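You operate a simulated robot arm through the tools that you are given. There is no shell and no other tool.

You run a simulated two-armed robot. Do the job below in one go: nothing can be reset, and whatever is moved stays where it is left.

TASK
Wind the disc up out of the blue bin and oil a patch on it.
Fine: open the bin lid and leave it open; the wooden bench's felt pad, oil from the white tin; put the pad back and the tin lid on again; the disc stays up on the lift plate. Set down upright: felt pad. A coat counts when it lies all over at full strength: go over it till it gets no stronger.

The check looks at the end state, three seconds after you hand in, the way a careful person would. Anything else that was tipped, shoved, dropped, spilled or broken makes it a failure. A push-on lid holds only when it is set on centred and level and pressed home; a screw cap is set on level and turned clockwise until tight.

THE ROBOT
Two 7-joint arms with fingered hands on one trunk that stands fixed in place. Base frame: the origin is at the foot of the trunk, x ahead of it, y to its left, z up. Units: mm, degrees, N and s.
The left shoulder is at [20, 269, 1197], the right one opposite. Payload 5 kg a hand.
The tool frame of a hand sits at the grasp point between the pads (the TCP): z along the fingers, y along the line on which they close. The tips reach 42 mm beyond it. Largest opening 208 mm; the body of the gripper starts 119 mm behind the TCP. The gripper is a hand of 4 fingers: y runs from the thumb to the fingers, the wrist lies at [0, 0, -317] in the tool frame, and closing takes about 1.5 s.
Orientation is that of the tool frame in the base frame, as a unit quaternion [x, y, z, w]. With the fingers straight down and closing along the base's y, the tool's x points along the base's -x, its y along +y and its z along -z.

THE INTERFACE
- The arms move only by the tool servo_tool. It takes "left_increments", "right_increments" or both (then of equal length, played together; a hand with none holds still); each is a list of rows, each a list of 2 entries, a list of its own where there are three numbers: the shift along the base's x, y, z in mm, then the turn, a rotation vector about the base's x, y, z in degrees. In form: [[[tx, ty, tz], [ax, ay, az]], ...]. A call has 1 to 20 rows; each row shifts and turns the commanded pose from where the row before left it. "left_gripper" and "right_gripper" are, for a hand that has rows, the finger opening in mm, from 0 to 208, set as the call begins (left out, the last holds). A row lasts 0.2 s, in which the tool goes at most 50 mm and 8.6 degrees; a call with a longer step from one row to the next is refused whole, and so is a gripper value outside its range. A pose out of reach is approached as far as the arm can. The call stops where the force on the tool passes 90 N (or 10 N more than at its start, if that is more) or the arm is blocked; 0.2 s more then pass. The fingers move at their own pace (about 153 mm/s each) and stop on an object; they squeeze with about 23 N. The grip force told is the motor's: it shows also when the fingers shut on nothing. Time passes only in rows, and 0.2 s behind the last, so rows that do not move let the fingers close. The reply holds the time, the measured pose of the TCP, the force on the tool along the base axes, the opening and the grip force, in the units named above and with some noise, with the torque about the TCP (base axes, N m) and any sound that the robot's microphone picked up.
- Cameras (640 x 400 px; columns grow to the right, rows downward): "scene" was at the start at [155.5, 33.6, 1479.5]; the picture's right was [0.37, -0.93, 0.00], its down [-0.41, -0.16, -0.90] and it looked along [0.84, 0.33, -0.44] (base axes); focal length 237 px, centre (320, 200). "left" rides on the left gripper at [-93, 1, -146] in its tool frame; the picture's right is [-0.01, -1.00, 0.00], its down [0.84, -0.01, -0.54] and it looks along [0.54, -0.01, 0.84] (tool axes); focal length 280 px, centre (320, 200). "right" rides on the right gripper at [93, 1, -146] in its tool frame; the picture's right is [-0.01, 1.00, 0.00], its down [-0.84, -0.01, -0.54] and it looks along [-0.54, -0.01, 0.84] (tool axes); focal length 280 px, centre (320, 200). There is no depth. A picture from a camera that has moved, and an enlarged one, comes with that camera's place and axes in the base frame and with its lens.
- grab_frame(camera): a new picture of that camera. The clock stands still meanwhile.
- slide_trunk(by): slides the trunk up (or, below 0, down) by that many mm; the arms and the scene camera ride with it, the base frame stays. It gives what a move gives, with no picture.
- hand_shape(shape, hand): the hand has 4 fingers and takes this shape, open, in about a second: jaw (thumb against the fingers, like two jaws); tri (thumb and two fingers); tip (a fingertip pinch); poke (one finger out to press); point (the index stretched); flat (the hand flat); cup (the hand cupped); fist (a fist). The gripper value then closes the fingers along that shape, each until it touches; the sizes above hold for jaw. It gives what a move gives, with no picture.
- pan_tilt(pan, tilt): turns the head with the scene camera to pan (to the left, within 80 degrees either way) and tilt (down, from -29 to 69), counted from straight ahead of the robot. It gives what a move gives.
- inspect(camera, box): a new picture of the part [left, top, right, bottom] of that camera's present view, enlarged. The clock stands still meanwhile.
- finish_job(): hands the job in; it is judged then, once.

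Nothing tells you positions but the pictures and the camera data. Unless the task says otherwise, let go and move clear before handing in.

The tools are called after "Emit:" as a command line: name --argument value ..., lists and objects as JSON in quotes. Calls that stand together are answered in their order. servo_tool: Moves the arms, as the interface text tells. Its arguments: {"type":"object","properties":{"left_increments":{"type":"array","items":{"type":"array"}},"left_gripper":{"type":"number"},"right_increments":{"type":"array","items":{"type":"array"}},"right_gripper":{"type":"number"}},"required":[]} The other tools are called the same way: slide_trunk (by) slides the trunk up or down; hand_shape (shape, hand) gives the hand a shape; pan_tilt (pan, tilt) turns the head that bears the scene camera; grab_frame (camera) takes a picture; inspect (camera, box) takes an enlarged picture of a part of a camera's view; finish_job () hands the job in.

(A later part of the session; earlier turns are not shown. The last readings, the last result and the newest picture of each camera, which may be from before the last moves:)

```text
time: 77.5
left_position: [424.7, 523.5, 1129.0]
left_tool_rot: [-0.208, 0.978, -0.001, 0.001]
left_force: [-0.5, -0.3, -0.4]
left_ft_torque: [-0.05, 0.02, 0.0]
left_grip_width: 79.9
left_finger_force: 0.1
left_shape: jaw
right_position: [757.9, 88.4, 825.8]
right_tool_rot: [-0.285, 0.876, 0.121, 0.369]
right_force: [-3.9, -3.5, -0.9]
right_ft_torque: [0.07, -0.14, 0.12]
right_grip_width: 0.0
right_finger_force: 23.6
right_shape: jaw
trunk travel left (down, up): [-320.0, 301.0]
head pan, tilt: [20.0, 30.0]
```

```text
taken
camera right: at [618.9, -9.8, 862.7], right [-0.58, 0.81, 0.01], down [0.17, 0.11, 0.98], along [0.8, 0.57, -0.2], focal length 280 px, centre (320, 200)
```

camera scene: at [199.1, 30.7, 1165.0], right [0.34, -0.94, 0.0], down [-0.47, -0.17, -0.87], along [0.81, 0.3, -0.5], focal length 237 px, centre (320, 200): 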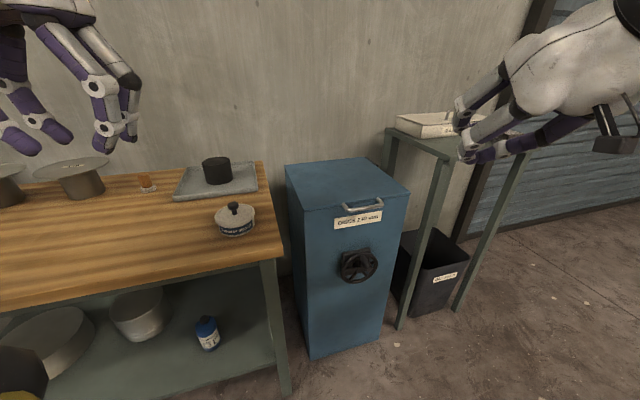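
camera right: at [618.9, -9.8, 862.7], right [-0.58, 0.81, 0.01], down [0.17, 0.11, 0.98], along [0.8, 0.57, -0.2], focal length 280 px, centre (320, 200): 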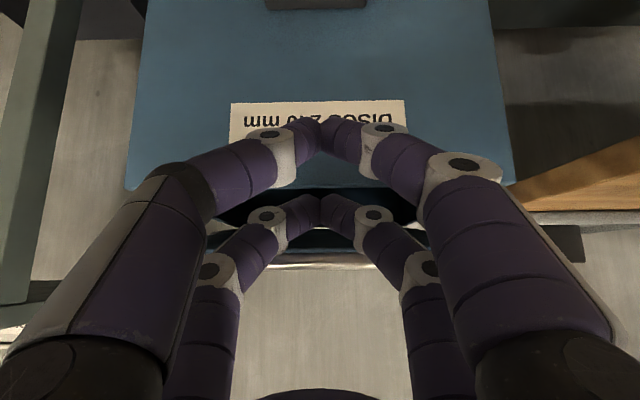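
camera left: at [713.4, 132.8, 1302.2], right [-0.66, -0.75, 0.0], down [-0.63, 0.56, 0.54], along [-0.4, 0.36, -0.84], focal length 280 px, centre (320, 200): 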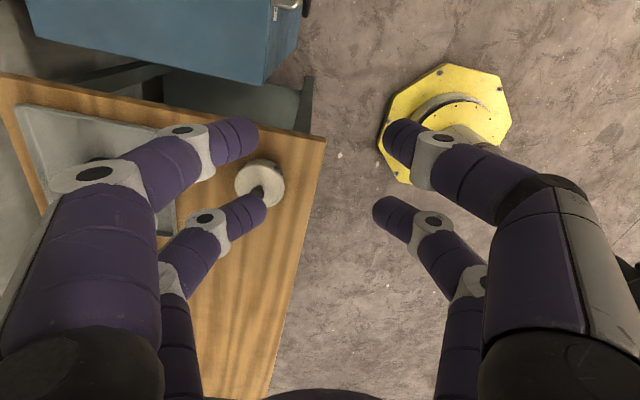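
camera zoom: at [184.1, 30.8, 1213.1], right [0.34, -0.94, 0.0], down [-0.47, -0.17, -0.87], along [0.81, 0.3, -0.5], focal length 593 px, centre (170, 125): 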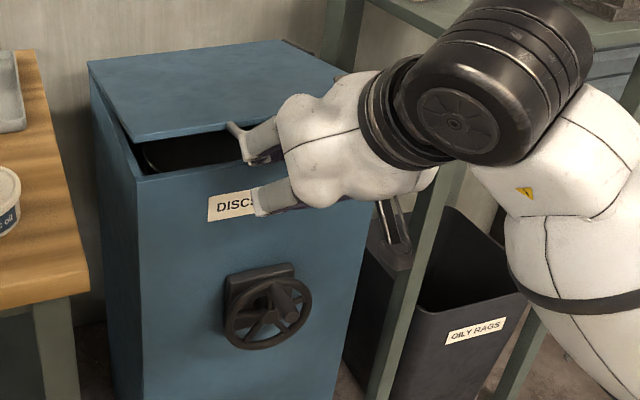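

Lid is opening smoothly at about 9°. I'll continue with alternating trunk lifts and forward moves.

Emit:
slide_trunk --by 43

Emit:
servo_tool --right_increments '[[[7, 5, 0], [0, 0, 0]], [[0, 0, 0], [0, 0, 0]]]'

Emit:
slide_trunk --by 33

Emit:
servo_tool --right_increments '[[[8.5, 6.3, 0], [0, 0, 0]], [[0, 0, 0], [0, 0, 0]]]'

Emit:
inspect --camera "scene" --box '[280, 100, 480, 310]'

Emit:
grab_frame --camera "right"

```text
time: 78.4
left_position: [425.8, 524.1, 1171.3]
left_tool_rot: [-0.208, 0.978, 0.0, 0.0]
left_force: [0.4, 0.7, -0.3]
left_ft_torque: [0.0, 0.08, 0.0]
left_grip_width: 79.7
left_finger_force: 0.1
left_shape: jaw
right_position: [757.5, 89.5, 868.1]
right_tool_rot: [-0.284, 0.877, 0.121, 0.368]
right_force: [-1.5, -0.6, -0.9]
right_ft_torque: [0.05, -0.09, 0.12]
right_grip_width: 0.2
right_finger_force: 23.3
right_shape: jaw
trunk travel left (down, up): [-363.0, 258.0]
head pan, tilt: [20.0, 30.0]
```

```text
time: 79.0
left_position: [425.4, 523.0, 1171.2]
left_tool_rot: [-0.207, 0.978, 0.0, 0.0]
left_force: [0.1, 0.4, -0.4]
left_ft_torque: [-0.07, 0.01, -0.01]
left_grip_width: 79.9
left_finger_force: 0.1
left_shape: jaw
right_position: [763.4, 94.0, 868.2]
right_tool_rot: [-0.285, 0.876, 0.121, 0.369]
right_force: [-2.4, -2.8, -0.4]
right_ft_torque: [0.06, -0.08, 0.09]
right_grip_width: 0.0
right_finger_force: 23.4
right_shape: jaw
trunk travel left (down, up): [-363.0, 258.0]
head pan, tilt: [20.0, 30.0]
```

```text
time: 79.7
left_position: [425.6, 523.1, 1204.7]
left_tool_rot: [-0.208, 0.978, 0.001, 0.0]
left_force: [0.7, -0.2, -0.8]
left_ft_torque: [-0.04, 0.04, -0.01]
left_grip_width: 80.0
left_finger_force: 0.1
left_shape: jaw
right_position: [765.2, 94.4, 901.7]
right_tool_rot: [-0.286, 0.876, 0.121, 0.369]
right_force: [-1.8, -0.5, -0.9]
right_ft_torque: [0.03, -0.04, 0.08]
right_grip_width: 0.1
right_finger_force: 22.9
right_shape: jaw
trunk travel left (down, up): [-396.0, 225.0]
head pan, tilt: [20.0, 30.0]
```

```text
time: 80.3
left_position: [425.4, 524.5, 1204.7]
left_tool_rot: [-0.208, 0.978, 0.0, 0.0]
left_force: [-1.0, 0.1, 0.3]
left_ft_torque: [-0.02, 0.03, 0.0]
left_grip_width: 80.1
left_finger_force: 0.0
left_shape: jaw
right_position: [772.1, 100.6, 902.8]
right_tool_rot: [-0.286, 0.877, 0.121, 0.368]
right_force: [-1.3, -0.6, -0.7]
right_ft_torque: [-0.02, -0.04, 0.03]
right_grip_width: 0.0
right_finger_force: 23.2
right_shape: jaw
trunk travel left (down, up): [-396.0, 225.0]
head pan, tilt: [20.0, 30.0]
```

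```text
1.90 times, centred on (380, 205) of scene
camera zoom: at [167.1, 30.9, 1292.2], right [0.34, -0.94, 0.0], down [-0.47, -0.17, -0.87], along [0.81, 0.3, -0.5], focal length 452 px, centre (206, 190)
```

zoom: 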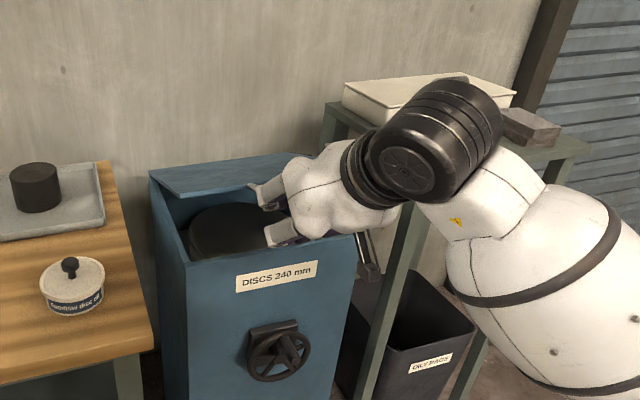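

```text
taken
camera right: at [633.9, 1.8, 938.7], right [-0.58, 0.81, 0.01], down [0.17, 0.11, 0.98], along [0.79, 0.57, -0.2], focal length 280 px, centre (320, 200)
```

right: 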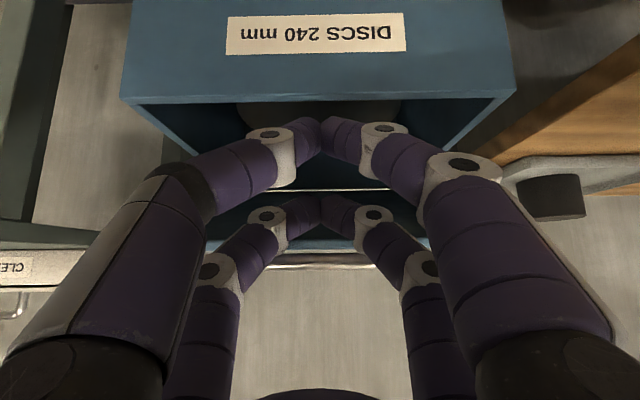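

Lid is at about 20° and the dark disc is visible inside the bin. Continuing the lift.

Emit:
slide_trunk --by 31

Emit:
servo_tool --right_increments '[[[9.7, 7.1, 0], [0, 0, 0]], [[0, 0, 0], [0, 0, 0]]]'

Emit:
slide_trunk --by 30

Emit:
servo_tool --right_increments '[[[12.9, 9.5, 0], [0, 0, 0]], [[0, 0, 0], [0, 0, 0]]]'

Emit:
slide_trunk --by 28

Emit:
servo_tool --right_increments '[[[14.9, 11, 0], [0, 0, 0]], [[0, 0, 0], [0, 0, 0]]]'

Emit:
inspect --camera "scene" --box '[280, 100, 480, 310]'

Emit:
grab_frame --camera "right"

```text
time: 81.1
left_position: [426.0, 524.0, 1235.6]
left_tool_rot: [-0.208, 0.978, -0.001, 0.0]
left_force: [0.2, 0.3, -0.2]
left_ft_torque: [-0.01, 0.06, 0.02]
left_grip_width: 80.1
left_finger_force: 0.0
left_shape: jaw
right_position: [771.8, 99.9, 932.9]
right_tool_rot: [-0.285, 0.877, 0.121, 0.368]
right_force: [-1.2, -0.2, -0.3]
right_ft_torque: [0.04, -0.03, 0.1]
right_grip_width: 0.0
right_finger_force: 23.2
right_shape: jaw
trunk travel left (down, up): [-427.0, 194.0]
head pan, tilt: [20.0, 30.0]
```

```text
time: 81.7
left_position: [425.5, 523.0, 1236.3]
left_tool_rot: [-0.208, 0.978, 0.0, 0.0]
left_force: [-0.1, 0.1, 0.1]
left_ft_torque: [-0.02, 0.01, -0.02]
left_grip_width: 80.1
left_finger_force: 0.0
left_shape: jaw
right_position: [782.6, 108.0, 933.6]
right_tool_rot: [-0.286, 0.876, 0.121, 0.369]
right_force: [-0.4, -1.2, -1.3]
right_ft_torque: [-0.01, -0.04, -0.01]
right_grip_width: 0.0
right_finger_force: 22.8
right_shape: jaw
trunk travel left (down, up): [-427.0, 194.0]
head pan, tilt: [20.0, 30.0]
```

```text
time: 82.4
left_position: [425.2, 524.3, 1265.8]
left_tool_rot: [-0.208, 0.978, 0.0, 0.0]
left_force: [-0.4, -0.3, -0.1]
left_ft_torque: [-0.03, 0.02, -0.03]
left_grip_width: 79.8
left_finger_force: 0.1
left_shape: jaw
right_position: [782.6, 108.2, 963.4]
right_tool_rot: [-0.285, 0.877, 0.121, 0.368]
right_force: [-0.6, -0.2, 0.3]
right_ft_torque: [0.04, -0.02, 0.08]
right_grip_width: 0.0
right_finger_force: 22.7
right_shape: jaw
trunk travel left (down, up): [-457.0, 164.0]
head pan, tilt: [20.0, 30.0]
```

```text
time: 83.0
left_position: [425.0, 523.3, 1265.2]
left_tool_rot: [-0.208, 0.978, 0.001, 0.0]
left_force: [0.5, 0.6, 0.0]
left_ft_torque: [-0.02, -0.02, 0.03]
left_grip_width: 79.9
left_finger_force: 0.0
left_shape: jaw
right_position: [796.1, 117.7, 965.3]
right_tool_rot: [-0.286, 0.876, 0.121, 0.369]
right_force: [-0.1, 0.1, -0.7]
right_ft_torque: [-0.01, -0.02, 0.01]
right_grip_width: 0.1
right_finger_force: 23.4
right_shape: jaw
trunk travel left (down, up): [-457.0, 164.0]
head pan, tilt: [20.0, 30.0]
```

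```text
time: 83.8
left_position: [426.1, 524.8, 1293.5]
left_tool_rot: [-0.207, 0.978, 0.0, 0.0]
left_force: [0.8, 0.7, -0.6]
left_ft_torque: [-0.05, 0.03, 0.03]
left_grip_width: 80.0
left_finger_force: 0.1
left_shape: jaw
right_position: [795.5, 116.7, 991.0]
right_tool_rot: [-0.285, 0.877, 0.121, 0.368]
right_force: [-0.8, -0.2, -0.2]
right_ft_torque: [0.01, -0.03, 0.01]
right_grip_width: 0.1
right_finger_force: 22.8
right_shape: jaw
trunk travel left (down, up): [-485.0, 136.0]
head pan, tilt: [20.0, 30.0]
```

```text
time: 84.4
left_position: [426.3, 522.2, 1293.7]
left_tool_rot: [-0.208, 0.978, 0.0, -0.001]
left_force: [0.7, -1.0, -0.1]
left_ft_torque: [0.03, 0.01, 0.02]
left_grip_width: 79.8
left_finger_force: 0.0
left_shape: jaw
right_position: [808.9, 128.0, 990.8]
right_tool_rot: [-0.286, 0.876, 0.122, 0.369]
right_force: [-0.8, -0.5, -0.2]
right_ft_torque: [-0.02, 0.0, 0.02]
right_grip_width: 0.2
right_finger_force: 23.0
right_shape: jaw
trunk travel left (down, up): [-485.0, 136.0]
head pan, tilt: [20.0, 30.0]
```

```text
1.90 times, centred on (380, 205) of scene
camera zoom: at [157.6, 30.7, 1382.8], right [0.34, -0.94, 0.0], down [-0.47, -0.17, -0.87], along [0.81, 0.3, -0.5], focal length 452 px, centre (206, 190)
```

zoom: 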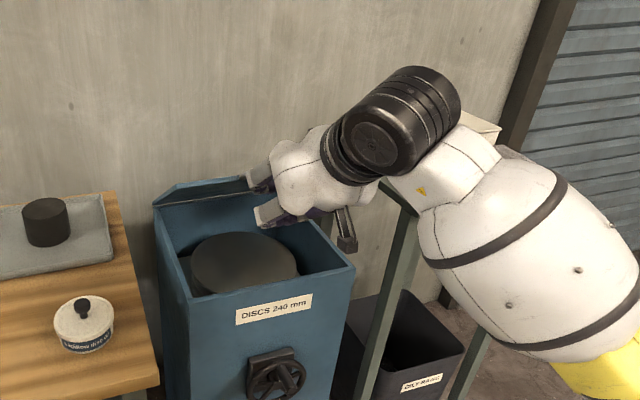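

```text
taken
camera right: at [671.5, 29.2, 1028.2], right [-0.58, 0.81, 0.01], down [0.17, 0.11, 0.98], along [0.8, 0.57, -0.2], focal length 280 px, centre (320, 200)
```

right: 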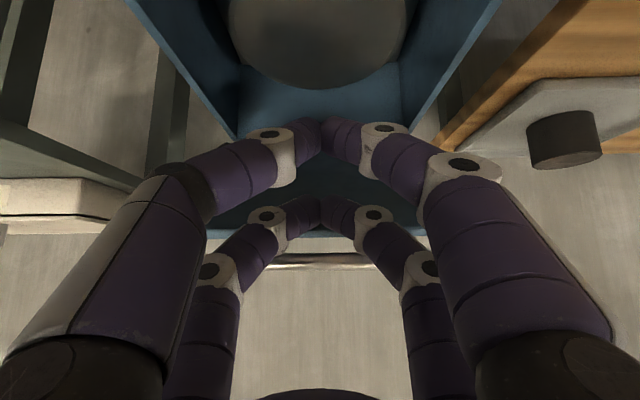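

Lid is at about 35° with almost no load. I'll continue along the arc with the arm in small rows.

Emit:
servo_tool --right_increments '[[[8.5, 6.2, 13.5], [0, 0, 0]], [[8.5, 6.2, 13.5], [0, 0, 0]], [[9.3, 6.9, 12.8], [0, 0, 0]], [[9.3, 6.9, 12.8], [0, 0, 0]], [[10.2, 7.5, 11.6], [0, 0, 0]], [[10.2, 7.5, 11.6], [0, 0, 0]], [[0, 0, 0], [0, 0, 0]]]'

Emit:
servo_tool --right_increments '[[[11, 8.1, 10.5], [0, 0, 0]], [[11, 8.1, 10.5], [0, 0, 0]], [[11.6, 8.6, 9.1], [0, 0, 0]], [[11.6, 8.6, 9.1], [0, 0, 0]], [[0, 0, 0], [0, 0, 0]]]'

Emit:
inspect --camera "scene" --box '[280, 60, 480, 280]'

Emit:
grab_frame --camera "right"

```text
time: 86.0
left_position: [425.1, 522.2, 1293.8]
left_tool_rot: [-0.208, 0.978, 0.0, 0.0]
left_force: [-0.3, -0.6, -0.1]
left_ft_torque: [-0.04, 0.01, 0.02]
left_grip_width: 80.2
left_finger_force: 0.1
left_shape: jaw
right_position: [865.5, 169.3, 1067.2]
right_tool_rot: [-0.285, 0.876, 0.121, 0.368]
right_force: [0.6, -0.1, 0.1]
right_ft_torque: [0.01, 0.01, 0.02]
right_grip_width: 0.1
right_finger_force: 23.0
right_shape: jaw
trunk travel left (down, up): [-485.0, 136.0]
head pan, tilt: [20.0, 30.0]
```

```text
time: 87.2
left_position: [426.8, 523.1, 1294.3]
left_tool_rot: [-0.208, 0.978, 0.0, 0.0]
left_force: [0.6, -0.6, -0.5]
left_ft_torque: [-0.02, 0.05, -0.02]
left_grip_width: 80.1
left_finger_force: 0.0
left_shape: jaw
right_position: [910.4, 202.3, 1106.3]
right_tool_rot: [-0.285, 0.876, 0.122, 0.369]
right_force: [-0.4, 0.1, -0.7]
right_ft_torque: [0.04, -0.01, 0.01]
right_grip_width: 0.0
right_finger_force: 23.4
right_shape: jaw
trunk travel left (down, up): [-485.0, 136.0]
head pan, tilt: [20.0, 30.0]
```

```text
1.82 times, centred on (380, 170) of scene
camera zoom: at [157.7, 30.9, 1382.7], right [0.34, -0.94, 0.0], down [-0.47, -0.17, -0.87], along [0.81, 0.3, -0.5], focal length 431 px, centre (211, 254)
```

zoom: 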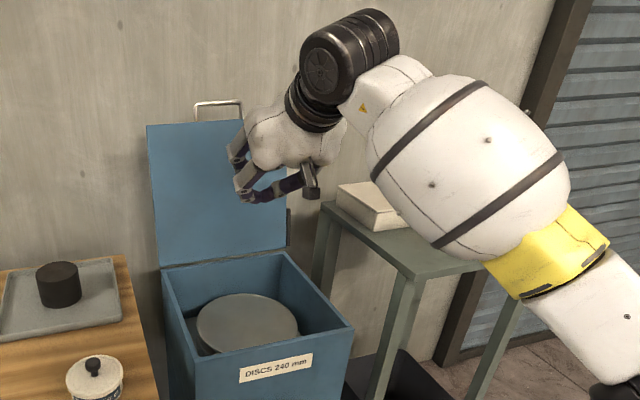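

```text
taken
camera right: at [771.8, 104.2, 1142.3], right [-0.58, 0.81, 0.01], down [0.17, 0.11, 0.98], along [0.8, 0.57, -0.2], focal length 280 px, centre (320, 200)
```

right: 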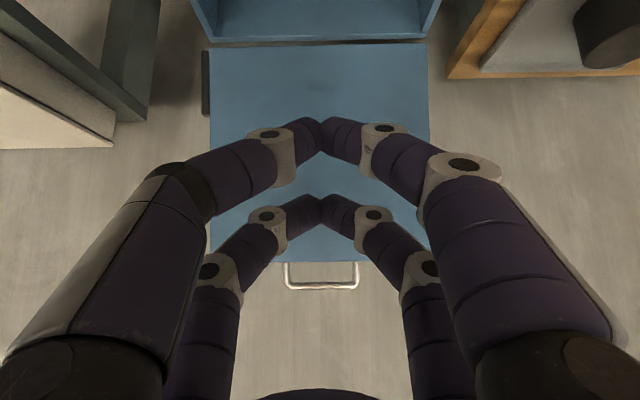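

The lid swung open by itself past vertical on its strut. I'll back the right hand out of the bin area, then pitch it up to 30° and look in the bin.

Emit:
servo_tool --right_increments '[[[-35, -26, 0], [0, 0, 0]], [[-35, -26, 0], [0, 0, 0]], [[-35, -26, 0], [0, 0, 0]], [[-35, -26, 0], [0, 0, 0]], [[-35, -26, 0], [0, 0, 0]], [[-35, -26, 0], [0, 0, 0]], [[-35, -26, 0], [0, 0, 0]], [[-35, -26, 0], [0, 0, 0]], [[0, 0, -20], [4.45, -6.04, 0]], [[0, 0, -20], [4.45, -6.04, 0]], [[0, 0, 0], [0, 0, 0]]]'

Emit:
pan_tilt --pan 14 --tilt 40

Emit:
grab_frame --camera "scene"

Emit:
grab_frame --camera "right"

```text
time: 89.6
left_position: [424.8, 524.0, 1293.0]
left_tool_rot: [-0.208, 0.978, 0.0, 0.0]
left_force: [-0.1, 0.9, -0.5]
left_ft_torque: [-0.05, -0.07, -0.03]
left_grip_width: 79.8
left_finger_force: 0.0
left_shape: jaw
right_position: [632.8, -3.7, 1068.1]
right_tool_rot: [-0.267, 0.82, 0.159, 0.48]
right_force: [-0.2, 0.1, 0.6]
right_ft_torque: [-0.02, 0.0, -0.08]
right_grip_width: 0.0
right_finger_force: 22.4
right_shape: jaw
trunk travel left (down, up): [-485.0, 136.0]
head pan, tilt: [20.0, 30.0]
```

```text
time: 90.3
left_position: [424.7, 522.6, 1293.0]
left_tool_rot: [-0.207, 0.978, 0.0, 0.001]
left_force: [0.5, 0.0, 0.1]
left_ft_torque: [-0.02, 0.0, 0.01]
left_grip_width: 80.2
left_finger_force: 0.0
left_shape: jaw
right_position: [632.7, -5.2, 1066.7]
right_tool_rot: [-0.267, 0.82, 0.158, 0.48]
right_force: [-0.5, -0.3, -0.4]
right_ft_torque: [-0.01, -0.01, -0.02]
right_grip_width: 0.2
right_finger_force: 22.7
right_shape: jaw
trunk travel left (down, up): [-485.0, 136.0]
head pan, tilt: [14.0, 40.0]
```

```text
taken
camera scene: at [155.0, 20.6, 1367.5], right [0.24, -0.97, 0.0], down [-0.62, -0.16, -0.77], along [0.74, 0.19, -0.64], focal length 237 px, centre (320, 200)
```

scene: 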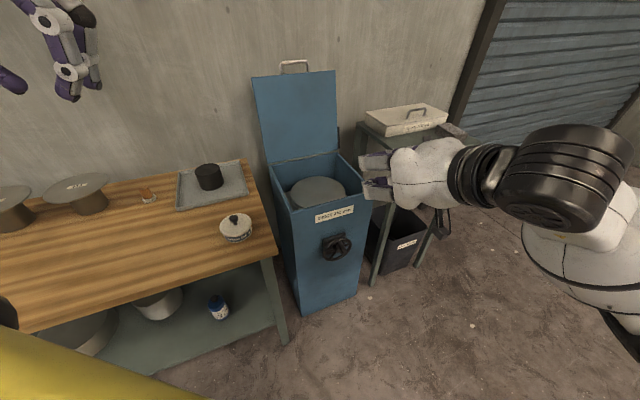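

```text
taken
camera right: at [491.9, -104.5, 1058.5], right [-0.58, 0.81, 0.02], down [-0.04, -0.05, 1.0], along [0.81, 0.58, 0.06], focal length 280 px, centre (320, 200)
```

right: 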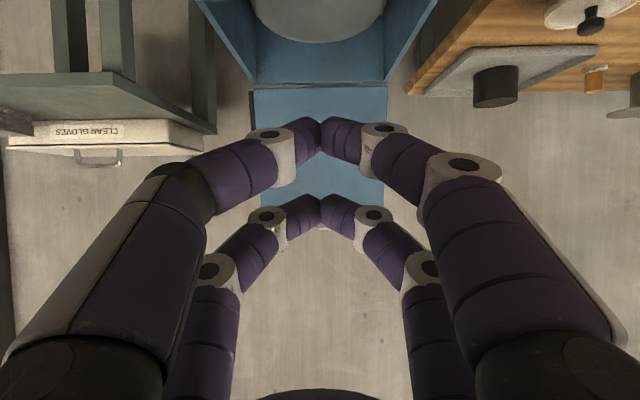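

Emit:
inspect --camera "scene" --box '[250, 130, 380, 280]'

Emit:
inspect --camera "scene" --box '[240, 60, 380, 240]'

```text
2.67 times, centred on (315, 205) of scene
camera zoom: at [155.0, 20.6, 1367.5], right [0.24, -0.97, 0.0], down [-0.62, -0.16, -0.77], along [0.74, 0.19, -0.64], focal length 632 px, centre (333, 187)
```

zoom: 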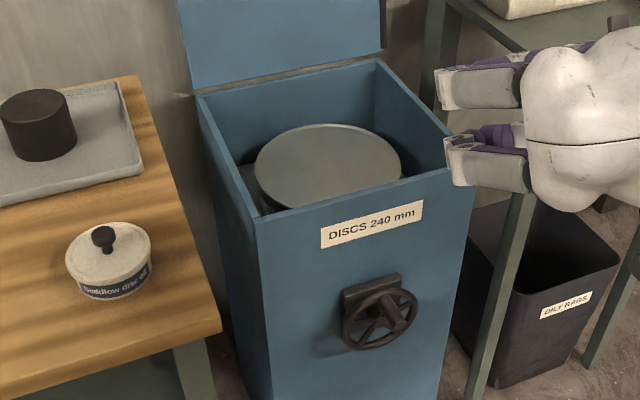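

```text
2.22 times, centred on (310, 150) of scene
camera zoom: at [155.0, 20.6, 1367.5], right [0.24, -0.97, 0.0], down [-0.62, -0.16, -0.77], along [0.74, 0.19, -0.64], focal length 527 px, centre (342, 311)
```

zoom: 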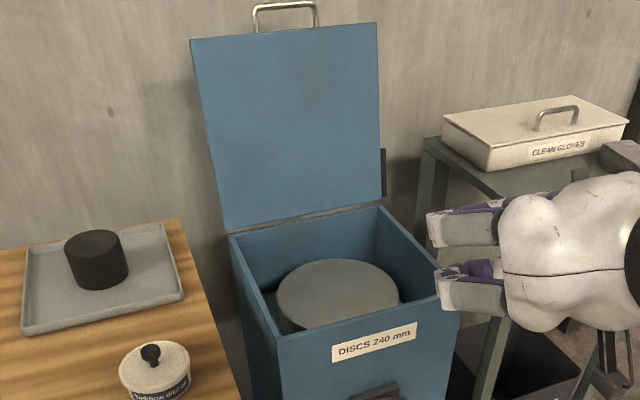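

The disc sits on the plate roughly 80–100 mm below the rim. Now I'll lower the right hand in front of the crank wheel, opening the fingers to take the peg.

Emit:
servo_tool --right_increments '[[[0, 0, -40], [0, 0, 0]], [[0, 0, -40], [0, 0, 0]], [[0, 0, -40], [0, 0, 0]], [[0, 0, -40], [0, 0, 0]], [[0, 0, -40], [0, 0, 0]], [[0, 0, -40], [0, 0, 0]], [[0, 0, -40], [0, 0, 0]], [[0, 0, -40], [0, 0, 0]], [[0, 0, -40], [0, 0, 0]], [[0, 0, -40], [0, 0, 0]], [[0, 0, -40], [0, 0, 0]], [[0, 0, 0], [0, 0, 0]]]' --right_gripper 80

Emit:
grab_frame --camera "right"

Emit:
grab_frame --camera "scene"

```text
time: 92.9
left_position: [425.2, 522.7, 1294.1]
left_tool_rot: [-0.208, 0.978, 0.0, 0.001]
left_force: [0.0, -1.8, 1.1]
left_ft_torque: [0.26, 0.0, 0.0]
left_grip_width: 79.8
left_finger_force: 0.0
left_shape: jaw
right_position: [636.6, -58.3, 647.1]
right_tool_rot: [-0.267, 0.821, 0.159, 0.479]
right_force: [-0.9, -1.2, 0.4]
right_ft_torque: [0.05, -0.02, 0.05]
right_grip_width: 79.7
right_finger_force: 0.1
right_shape: jaw
right hand out of reach, approached as far as the arm can: row 7, 8, 9
trunk travel left (down, up): [-485.0, 136.0]
head pan, tilt: [14.0, 40.0]
```

```text
taken
camera right: at [496.1, -159.5, 638.0], right [-0.58, 0.81, 0.02], down [-0.04, -0.05, 1.0], along [0.81, 0.58, 0.06], focal length 280 px, centre (320, 200)
```

right: 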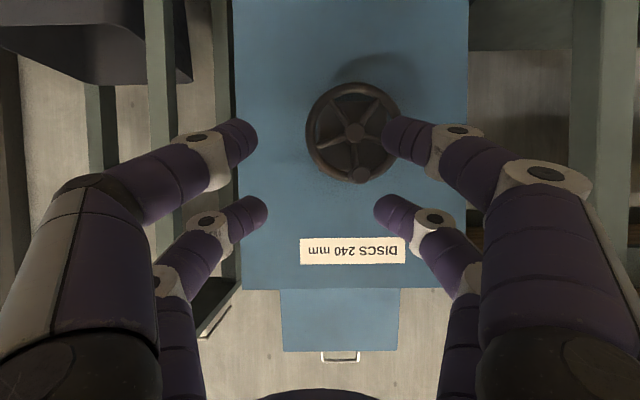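

```text
taken
camera scene: at [154.9, 19.2, 1367.6], right [0.24, -0.97, 0.0], down [-0.62, -0.15, -0.77], along [0.74, 0.19, -0.64], focal length 237 px, centre (320, 200)
```

scene: 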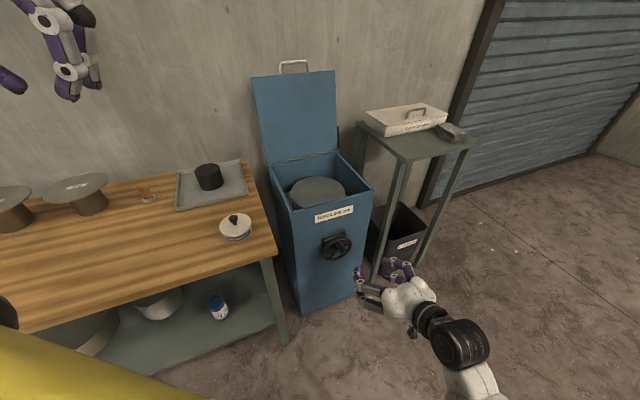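

The arm drifted 50 mm sideways on the way down but recovered for the last rows. I'll try moving to the pre-grip point in small steps and watch for limit flags.

Emit:
servo_tool --right_increments '[[[0, 12, 0], [0, 0, 0]], [[0, 12, 0], [0, 0, 0]], [[0, 12, 0], [0, 0, 0]], [[0, 0, 0], [0, 0, 0]]]'

```text
time: 93.9
left_position: [425.3, 526.0, 1291.2]
left_tool_rot: [-0.208, 0.978, -0.002, 0.001]
left_force: [0.0, 3.0, -0.9]
left_ft_torque: [-0.42, -0.03, -0.02]
left_grip_width: 79.7
left_finger_force: 0.0
left_shape: jaw
right_position: [630.4, -52.4, 622.7]
right_tool_rot: [-0.287, 0.821, 0.141, 0.472]
right_force: [0.1, 1.4, 0.5]
right_ft_torque: [-0.18, 0.05, -0.16]
right_grip_width: 80.2
right_finger_force: 0.1
right_shape: jaw
right hand out of reach, approached as far as the arm can: row 2, 3
trunk travel left (down, up): [-485.0, 136.0]
head pan, tilt: [14.0, 40.0]
```

Blocked in that direction too. I'll raise the hand back up, then lower the trunk by about 330 mm so the wrist works near shoulder height, where the arm moved freely before.

Emit:
servo_tool --right_increments '[[[0, 0, 40], [0, 0, 0]], [[0, 0, 40], [0, 0, 0]], [[0, 0, 40], [0, 0, 0]], [[0, 0, 40], [0, 0, 0]], [[0, 0, 40], [0, 0, 0]], [[0, 0, 40], [0, 0, 0]], [[0, 0, 40], [0, 0, 0]], [[0, 0, 40], [0, 0, 0]], [[0, 6, 10], [0, 0, 0]], [[0, 0, 0], [0, 0, 0]]]'

Emit:
servo_tool --right_increments '[[[0, 12, 0], [0, 0, 0]], [[0, 12, 0], [0, 0, 0]], [[0, 12, 0], [0, 0, 0]], [[0, 0, 0], [0, 0, 0]]]'

```text
time: 96.1
left_position: [426.3, 522.9, 1293.5]
left_tool_rot: [-0.208, 0.978, -0.001, 0.001]
left_force: [-0.4, 0.2, 0.6]
left_ft_torque: [0.01, 0.0, 0.0]
left_grip_width: 80.1
left_finger_force: 0.1
left_shape: jaw
right_position: [638.7, -85.4, 939.4]
right_tool_rot: [-0.266, 0.821, 0.158, 0.48]
right_force: [0.4, -0.1, 0.0]
right_ft_torque: [-0.03, 0.0, -0.03]
right_grip_width: 80.1
right_finger_force: 0.0
right_shape: jaw
right hand out of reach, approached as far as the arm can: row 1, 2, 3, 4
trunk travel left (down, up): [-485.0, 136.0]
head pan, tilt: [14.0, 40.0]
```

```text
time: 97.1
left_position: [426.9, 524.1, 1293.7]
left_tool_rot: [-0.207, 0.978, 0.0, 0.0]
left_force: [-0.5, -0.2, -0.3]
left_ft_torque: [-0.03, 0.02, -0.01]
left_grip_width: 79.9
left_finger_force: 0.0
left_shape: jaw
right_position: [638.6, -49.0, 939.0]
right_tool_rot: [-0.267, 0.821, 0.158, 0.48]
right_force: [-0.3, 0.1, 0.1]
right_ft_torque: [0.0, 0.0, 0.01]
right_grip_width: 79.9
right_finger_force: 0.0
right_shape: jaw
trunk travel left (down, up): [-485.0, 136.0]
head pan, tilt: [14.0, 40.0]
```

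Emit:
servo_tool --right_increments '[[[2, 12, 0], [0, 0, 0]], [[2, 12, 0], [0, 0, 0]], [[2, 12, 0], [0, 0, 0]], [[2, 12, 0], [0, 0, 0]], [[2, 12, 0], [0, 0, 0]], [[0, 0, 0], [0, 0, 0]]]'

Emit:
slide_trunk --by -330

Emit:
grab_frame --camera "right"

Emit:
grab_frame --camera "scene"

```text
time: 98.5
left_position: [424.4, 523.0, 1293.6]
left_tool_rot: [-0.208, 0.978, 0.0, -0.001]
left_force: [0.3, 0.5, -0.4]
left_ft_torque: [0.01, 0.0, -0.03]
left_grip_width: 80.0
left_finger_force: 0.0
left_shape: jaw
right_position: [648.6, 10.0, 941.2]
right_tool_rot: [-0.267, 0.821, 0.158, 0.479]
right_force: [-0.2, 0.1, 0.5]
right_ft_torque: [-0.01, -0.01, -0.02]
right_grip_width: 80.3
right_finger_force: 0.1
right_shape: jaw
trunk travel left (down, up): [-485.0, 136.0]
head pan, tilt: [14.0, 40.0]
```

```text
time: 101.7
left_position: [425.6, 523.2, 964.1]
left_tool_rot: [-0.208, 0.978, -0.001, 0.001]
left_force: [-0.6, 0.5, 0.9]
left_ft_torque: [-0.02, -0.01, -0.05]
left_grip_width: 79.9
left_finger_force: 0.0
left_shape: jaw
right_position: [647.8, 11.0, 611.4]
right_tool_rot: [-0.267, 0.821, 0.159, 0.48]
right_force: [-0.6, -0.5, -0.7]
right_ft_torque: [0.02, 0.02, 0.0]
right_grip_width: 80.2
right_finger_force: 0.1
right_shape: jaw
trunk travel left (down, up): [-155.0, 466.0]
head pan, tilt: [14.0, 40.0]
```

```text
taken
camera right: at [506.7, -90.0, 601.7], right [-0.58, 0.81, 0.02], down [-0.04, -0.05, 1.0], along [0.81, 0.58, 0.06], focal length 280 px, centre (320, 200)
```

right: 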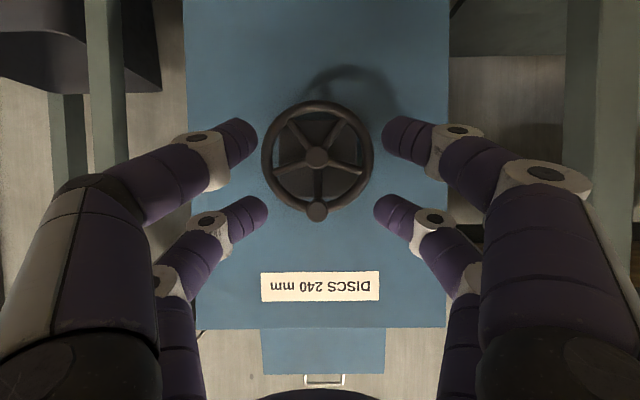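

```text
taken
camera scene: at [253.2, 20.5, 1016.9], right [0.24, -0.97, 0.0], down [-0.62, -0.16, -0.77], along [0.74, 0.19, -0.64], focal length 237 px, centre (320, 200)
```

scene: 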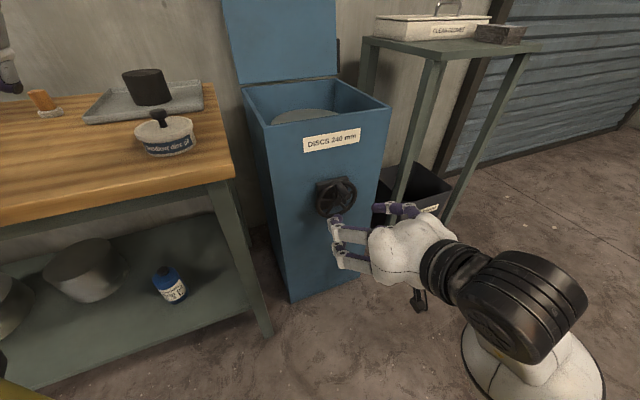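

The wheel is now seen head-on, with the peg at 12 o'clock. I'll zoom for exact measurements.

Emit:
inspect --camera "right" --box '[250, 90, 390, 230]'

Emit:
inspect --camera "scene" --box '[230, 70, 400, 200]'

```text
2.86 times, centred on (320, 160) of right
camera zoom: at [506.7, -90.0, 601.7], right [-0.58, 0.81, 0.02], down [-0.04, -0.05, 1.0], along [0.81, 0.58, 0.06], focal length 801 px, centre (320, 314)
```

zoom: 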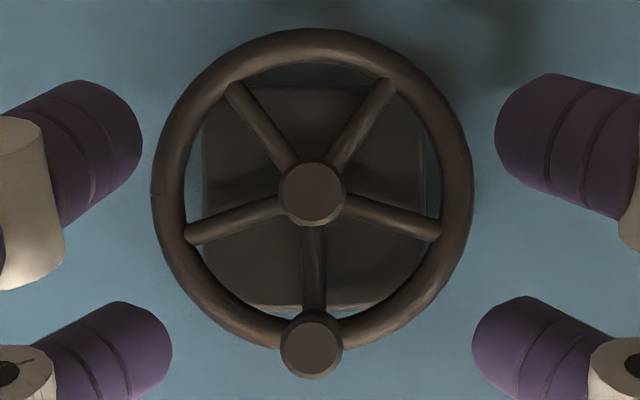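

```text
3.08 times, centred on (315, 135) of scene
camera zoom: at [253.2, 20.5, 1016.9], right [0.24, -0.97, 0.0], down [-0.62, -0.16, -0.77], along [0.74, 0.19, -0.64], focal length 729 px, centre (335, 400)
```

zoom: 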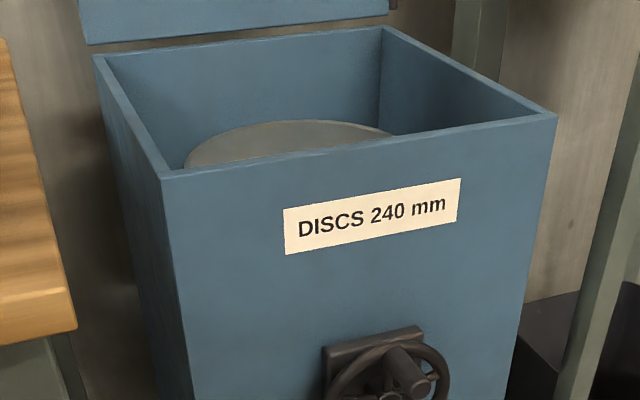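

Wheel centre is about e_r=380, z=571, with the peg circle radius about 58 mm. I'll move in so the upper finger pair straddles the peg.

Emit:
servo_tool --right_increments '[[[17.6, 11.5, 0.5], [0, 0, 0]], [[17.6, 11.5, 0.5], [0, 0, 0]], [[17.6, 11.5, 0.5], [0, 0, 0]], [[17.6, 11.5, 0.5], [0, 0, 0]], [[0, 0, 0], [0, 0, 0]]]'

Emit:
grab_frame --camera "right"

Emit:
inspect --camera "scene" --box '[270, 130, 470, 290]'

```text
time: 102.9
left_position: [426.1, 523.8, 964.5]
left_tool_rot: [-0.208, 0.978, 0.0, 0.0]
left_force: [-0.4, 0.2, -0.6]
left_ft_torque: [-0.02, -0.02, 0.0]
left_grip_width: 79.9
left_finger_force: 0.1
left_shape: jaw
right_position: [717.1, 57.0, 612.0]
right_tool_rot: [-0.267, 0.821, 0.158, 0.479]
right_force: [-0.1, 0.4, -0.3]
right_ft_torque: [0.01, -0.02, -0.05]
right_grip_width: 80.3
right_finger_force: 0.1
right_shape: jaw
trunk travel left (down, up): [-155.0, 466.0]
head pan, tilt: [14.0, 40.0]
```

```text
taken
camera right: at [577.0, -44.2, 602.6], right [-0.58, 0.81, 0.02], down [-0.04, -0.05, 1.0], along [0.81, 0.58, 0.06], focal length 280 px, centre (320, 200)
```

right: 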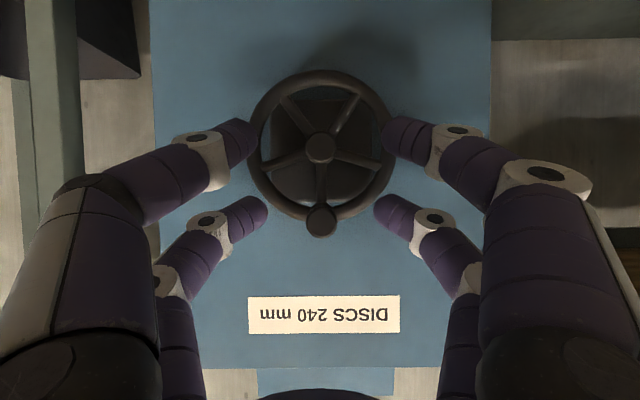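

```text
2.50 times, centred on (370, 210) of scene
camera zoom: at [253.6, 20.6, 1016.6], right [0.24, -0.97, 0.0], down [-0.62, -0.16, -0.77], along [0.74, 0.19, -0.64], focal length 593 px, centre (195, 175)
```

zoom: 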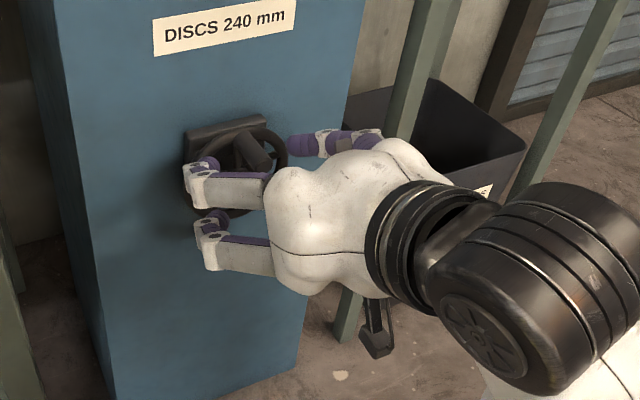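

The peg is centred between the upper fingers. Closing on it.

Emit:
servo_tool --right_increments '[[[0, 0, 0], [0, 0, 0]], [[0, 0, 0], [0, 0, 0]], [[0, 0, 0], [0, 0, 0]], [[0, 0, 0], [0, 0, 0]], [[0, 0, 0], [0, 0, 0]]]' --right_gripper 0

Emit:
grab_frame --camera "right"

Emit:
inspect --camera "scene" --box '[300, 150, 420, 240]'

```text
time: 104.1
left_position: [425.2, 521.9, 963.8]
left_tool_rot: [-0.208, 0.978, -0.001, 0.0]
left_force: [-0.3, 0.5, -0.1]
left_ft_torque: [0.01, 0.0, 0.0]
left_grip_width: 79.9
left_finger_force: 0.1
left_shape: jaw
right_position: [717.7, 55.7, 612.6]
right_tool_rot: [-0.267, 0.821, 0.158, 0.48]
right_force: [4.6, 3.4, -1.9]
right_ft_torque: [-0.06, 0.14, -0.01]
right_grip_width: 0.0
right_finger_force: 23.1
right_shape: jaw
trunk travel left (down, up): [-155.0, 466.0]
head pan, tilt: [14.0, 40.0]
```

```text
taken
camera right: at [576.9, -44.3, 602.4], right [-0.58, 0.81, 0.02], down [-0.04, -0.05, 1.0], along [0.81, 0.58, 0.06], focal length 280 px, centre (320, 200)
```

right: 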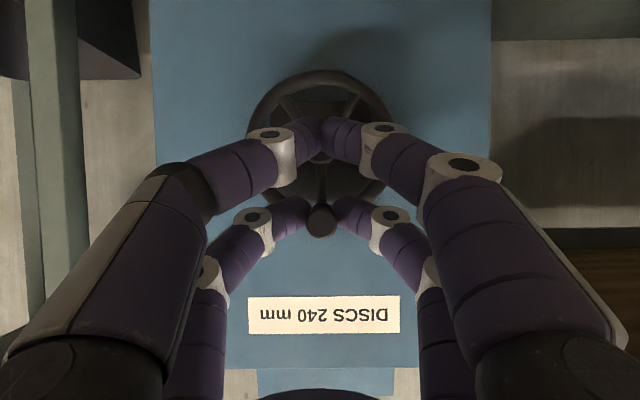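

```text
4.44 times, centred on (360, 195) of scene
camera zoom: at [253.8, 20.6, 1016.5], right [0.24, -0.97, 0.0], down [-0.62, -0.16, -0.77], along [0.74, 0.19, -0.64], focal length 1054 px, centre (142, 222)
```

zoom: 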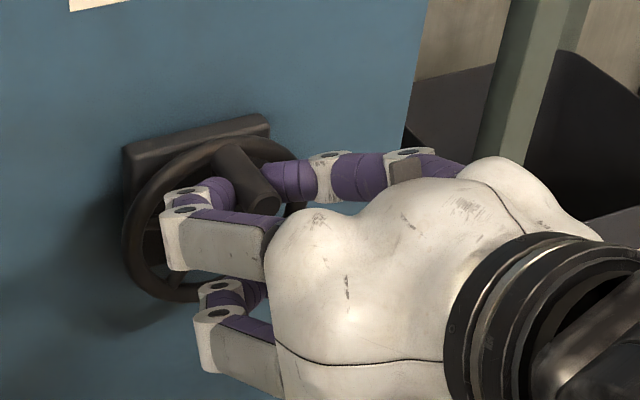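

The upper fingers hold the peg. I'll try the first 30° clockwise and read the force to judge resistance and direction.

Emit:
servo_tool --right_increments '[[[4.5, -6.1, -0.5], [0, 0, 0]], [[4.5, -6.1, -1.5], [0, 0, 0]], [[4.2, -5.7, -2.5], [0, 0, 0]], [[4.2, -5.7, -3.4], [0, 0, 0]], [[0, 0, 0], [0, 0, 0]]]'

Emit:
grab_frame --camera "right"

Emit:
inspect --camera "scene" --box '[230, 70, 400, 200]'

```text
time: 105.3
left_position: [425.3, 524.2, 963.0]
left_tool_rot: [-0.208, 0.978, -0.001, 0.0]
left_force: [0.5, -0.5, 0.2]
left_ft_torque: [0.02, 0.02, -0.02]
left_grip_width: 79.9
left_finger_force: 0.0
left_shape: jaw
right_position: [735.6, 33.2, 602.3]
right_tool_rot: [-0.268, 0.821, 0.158, 0.478]
right_force: [-3.5, 14.8, -11.3]
right_ft_torque: [-0.29, 0.39, 0.62]
right_grip_width: 0.0
right_finger_force: 22.5
right_shape: jaw
trunk travel left (down, up): [-155.0, 466.0]
head pan, tilt: [14.0, 40.0]
```

```text
taken
camera right: at [594.4, -67.6, 593.0], right [-0.59, 0.81, 0.02], down [-0.03, -0.04, 1.0], along [0.81, 0.58, 0.05], focal length 280 px, centre (320, 200)
```

right: 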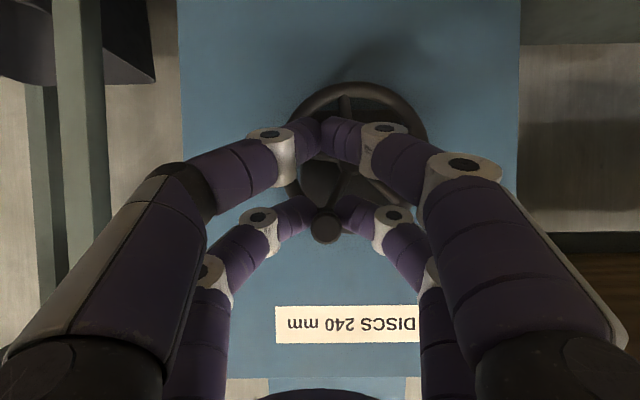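

```text
3.08 times, centred on (315, 135) of scene
camera zoom: at [253.9, 20.8, 1016.3], right [0.24, -0.97, 0.0], down [-0.62, -0.16, -0.77], along [0.74, 0.19, -0.64], focal length 729 px, centre (335, 400)
```

zoom: 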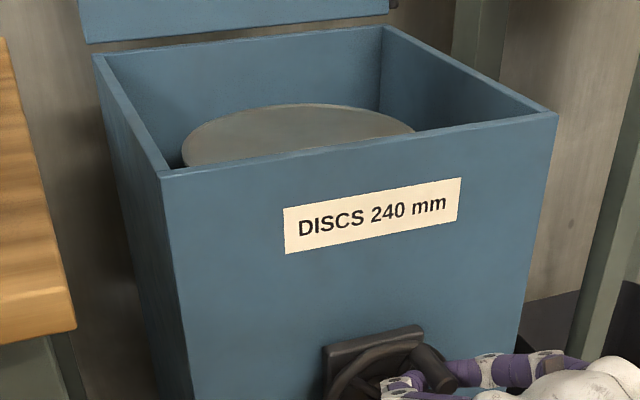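

Clockwise raises the disc visibly, and quite fast. The inward force suggests my circle is slightly too big, so I'll use a 56 mm radius and continue to 90°.

Emit:
servo_tool --right_increments '[[[3.2, -4.4, -2.6], [0, 0, 0]], [[3.3, -4.4, -2.6], [0, 0, 0]], [[2.6, -3.6, -5.8], [0, 0, 0]], [[2.7, -3.6, -5.8], [0, 0, 0]], [[1.6, -2.2, -6.7], [0, 0, 0]], [[1.7, -2.3, -6.8], [0, 0, 0]], [[0.6, -0.8, -7.2], [0, 0, 0]], [[0.5, -0.7, -7.3], [0, 0, 0]], [[0, 0, 0], [0, 0, 0]]]'

Emit:
grab_frame --camera "right"

Emit:
inspect --camera "scene" --box '[230, 70, 400, 200]'

```text
time: 107.3
left_position: [426.1, 523.8, 964.5]
left_tool_rot: [-0.208, 0.978, 0.001, 0.0]
left_force: [-0.1, 0.5, 0.4]
left_ft_torque: [-0.01, 0.03, 0.01]
left_grip_width: 80.1
left_finger_force: 0.0
left_shape: jaw
right_position: [752.0, 11.5, 559.6]
right_tool_rot: [-0.267, 0.821, 0.158, 0.48]
right_force: [-0.4, 0.0, 0.3]
right_ft_torque: [0.0, -0.01, -0.02]
right_grip_width: 0.1
right_finger_force: 22.6
right_shape: jaw
trunk travel left (down, up): [-155.0, 466.0]
head pan, tilt: [14.0, 40.0]
```

```text
taken
camera right: at [611.0, -89.9, 550.4], right [-0.58, 0.81, 0.02], down [-0.04, -0.05, 1.0], along [0.81, 0.58, 0.06], focal length 280 px, centre (320, 200)
```

right: 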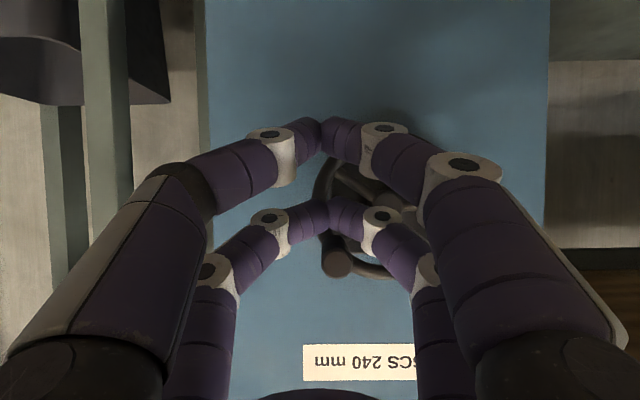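

```text
3.08 times, centred on (315, 135) of scene
camera zoom: at [253.5, 20.4, 1016.7], right [0.24, -0.97, 0.0], down [-0.62, -0.16, -0.77], along [0.74, 0.19, -0.64], focal length 729 px, centre (335, 400)
```

zoom: 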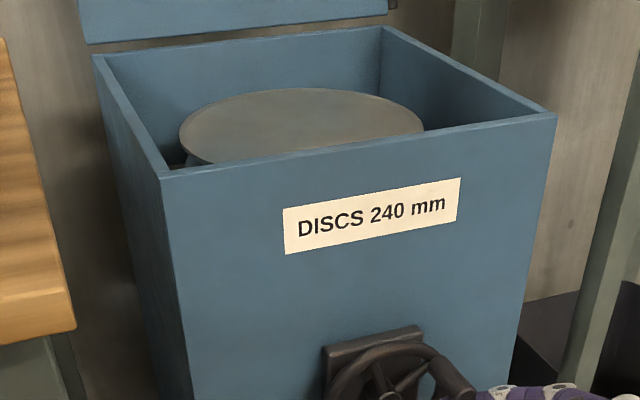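

The peg slipped from the pinch at around 55°, but the wheel and disc hold their position. I'll back off and use the fingers slightly open as a groove, pushing the peg down from above.

Emit:
servo_tool --right_increments '[[[-13.5, -9.9, 0], [0, 0, 0]], [[-13.5, -9.9, 0], [0, 0, 0]], [[-13.5, -9.9, 0], [0, 0, 0]], [[-13.5, -9.9, 0], [0, 0, 0]], [[0, 0, 20], [0, 0, 0]], [[0, 0, 20], [0, 0, 0]], [[-5, 6.5, 20], [0, 0, 0]], [[0, 0, 0], [0, 0, 0]]]' --right_gripper 20

Emit:
grab_frame --camera "right"

```text
time: 109.1
left_position: [426.9, 523.7, 963.4]
left_tool_rot: [-0.208, 0.978, 0.0, -0.001]
left_force: [0.5, 0.3, -0.7]
left_ft_torque: [-0.02, -0.01, 0.04]
left_grip_width: 79.9
left_finger_force: 0.1
left_shape: jaw
right_position: [694.1, -22.0, 619.4]
right_tool_rot: [-0.266, 0.821, 0.158, 0.48]
right_force: [0.4, 0.4, 0.9]
right_ft_torque: [-0.03, 0.02, -0.03]
right_grip_width: 19.7
right_finger_force: 0.1
right_shape: jaw
trunk travel left (down, up): [-155.0, 466.0]
head pan, tilt: [14.0, 40.0]
```

```text
taken
camera right: at [552.4, -121.5, 611.0], right [-0.58, 0.81, 0.02], down [-0.04, -0.05, 1.0], along [0.81, 0.58, 0.06], focal length 280 px, centre (320, 200)
```

right: 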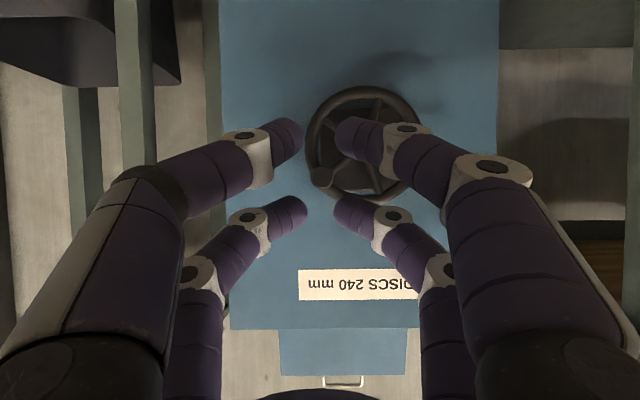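

Emit:
servo_tool --right_increments '[[[-1.2, 1.6, 12], [0, 0, 0]], [[13.4, 9.9, 0], [0, 0, 0]], [[13.4, 9.9, 0], [0, 0, 0]], [[13.4, 9.9, 0], [0, 0, 0]], [[0, 0, 0], [0, 0, 0]]]' --right_gripper 12

Emit:
grab_frame --camera "right"

Emit:
inspect --camera "scene" --box '[300, 150, 420, 240]'

```text
time: 110.3
left_position: [425.6, 523.2, 963.5]
left_tool_rot: [-0.208, 0.978, 0.0, 0.0]
left_force: [0.2, -0.2, 0.2]
left_ft_torque: [-0.03, 0.01, 0.0]
left_grip_width: 79.9
left_finger_force: 0.0
left_shape: jaw
right_position: [731.8, 10.0, 631.5]
right_tool_rot: [-0.267, 0.82, 0.158, 0.48]
right_force: [-0.8, 0.6, -0.8]
right_ft_torque: [0.0, -0.01, -0.02]
right_grip_width: 12.6
right_finger_force: 0.1
right_shape: jaw
trunk travel left (down, up): [-155.0, 466.0]
head pan, tilt: [14.0, 40.0]
```

```text
taken
camera right: at [590.7, -90.6, 623.6], right [-0.58, 0.81, 0.02], down [-0.04, -0.05, 1.0], along [0.81, 0.58, 0.06], focal length 280 px, centre (320, 200)
```

right: 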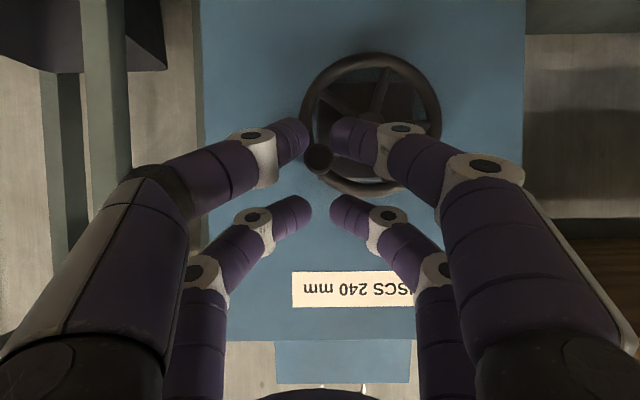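

```text
4.44 times, centred on (360, 195) of scene
camera zoom: at [253.6, 20.5, 1016.6], right [0.24, -0.97, 0.0], down [-0.62, -0.16, -0.77], along [0.74, 0.19, -0.64], focal length 1054 px, centre (142, 222)
```

zoom: 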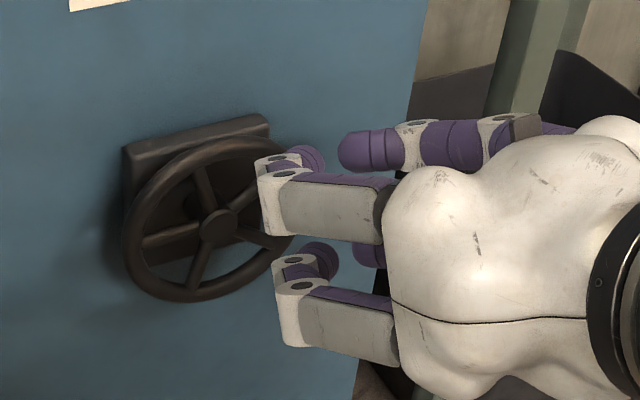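

Emit:
servo_tool --right_increments '[[[13.1, 7.5, 0], [0, 0, 0]], [[0, 0, -11], [0, 0, 0]], [[0, 0, -11], [0, 0, 0]], [[2.1, -2.8, -6.6], [0, 0, 0]], [[2.1, -2.8, -6.7], [0, 0, 0]], [[0, 0, 0], [0, 0, 0]]]'

Emit:
grab_frame --camera "right"

Emit:
inspect --camera "scene" --box '[230, 70, 400, 200]'

```text
time: 111.7
left_position: [425.0, 524.2, 963.6]
left_tool_rot: [-0.208, 0.978, -0.001, -0.001]
left_force: [-0.3, 0.3, 0.0]
left_ft_torque: [0.03, -0.02, 0.01]
left_grip_width: 80.0
left_finger_force: 0.1
left_shape: jaw
right_position: [749.1, 11.1, 595.7]
right_tool_rot: [-0.267, 0.821, 0.158, 0.479]
right_force: [-0.5, -0.2, 0.1]
right_ft_torque: [0.03, -0.02, 0.01]
right_grip_width: 12.6
right_finger_force: 0.0
right_shape: jaw
trunk travel left (down, up): [-155.0, 466.0]
head pan, tilt: [14.0, 40.0]
```

```text
taken
camera right: at [608.1, -89.7, 586.6], right [-0.58, 0.81, 0.02], down [-0.04, -0.05, 1.0], along [0.81, 0.58, 0.06], focal length 280 px, centre (320, 200)
```

right: 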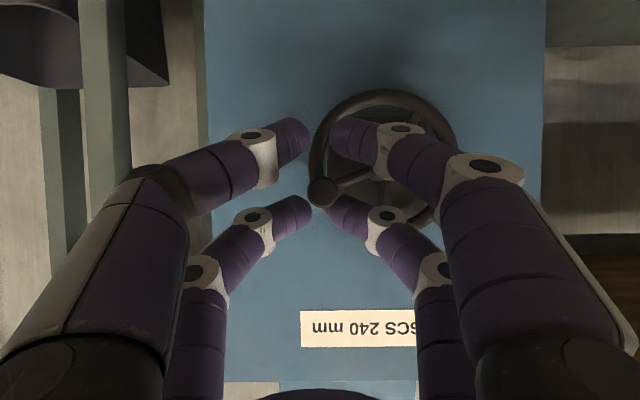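

```text
3.08 times, centred on (315, 135) of scene
camera zoom: at [253.6, 20.4, 1016.6], right [0.24, -0.97, 0.0], down [-0.62, -0.16, -0.77], along [0.74, 0.19, -0.64], focal length 729 px, centre (335, 400)
```

zoom: 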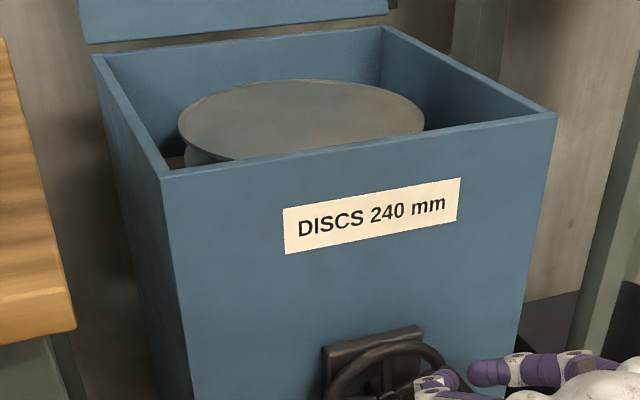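

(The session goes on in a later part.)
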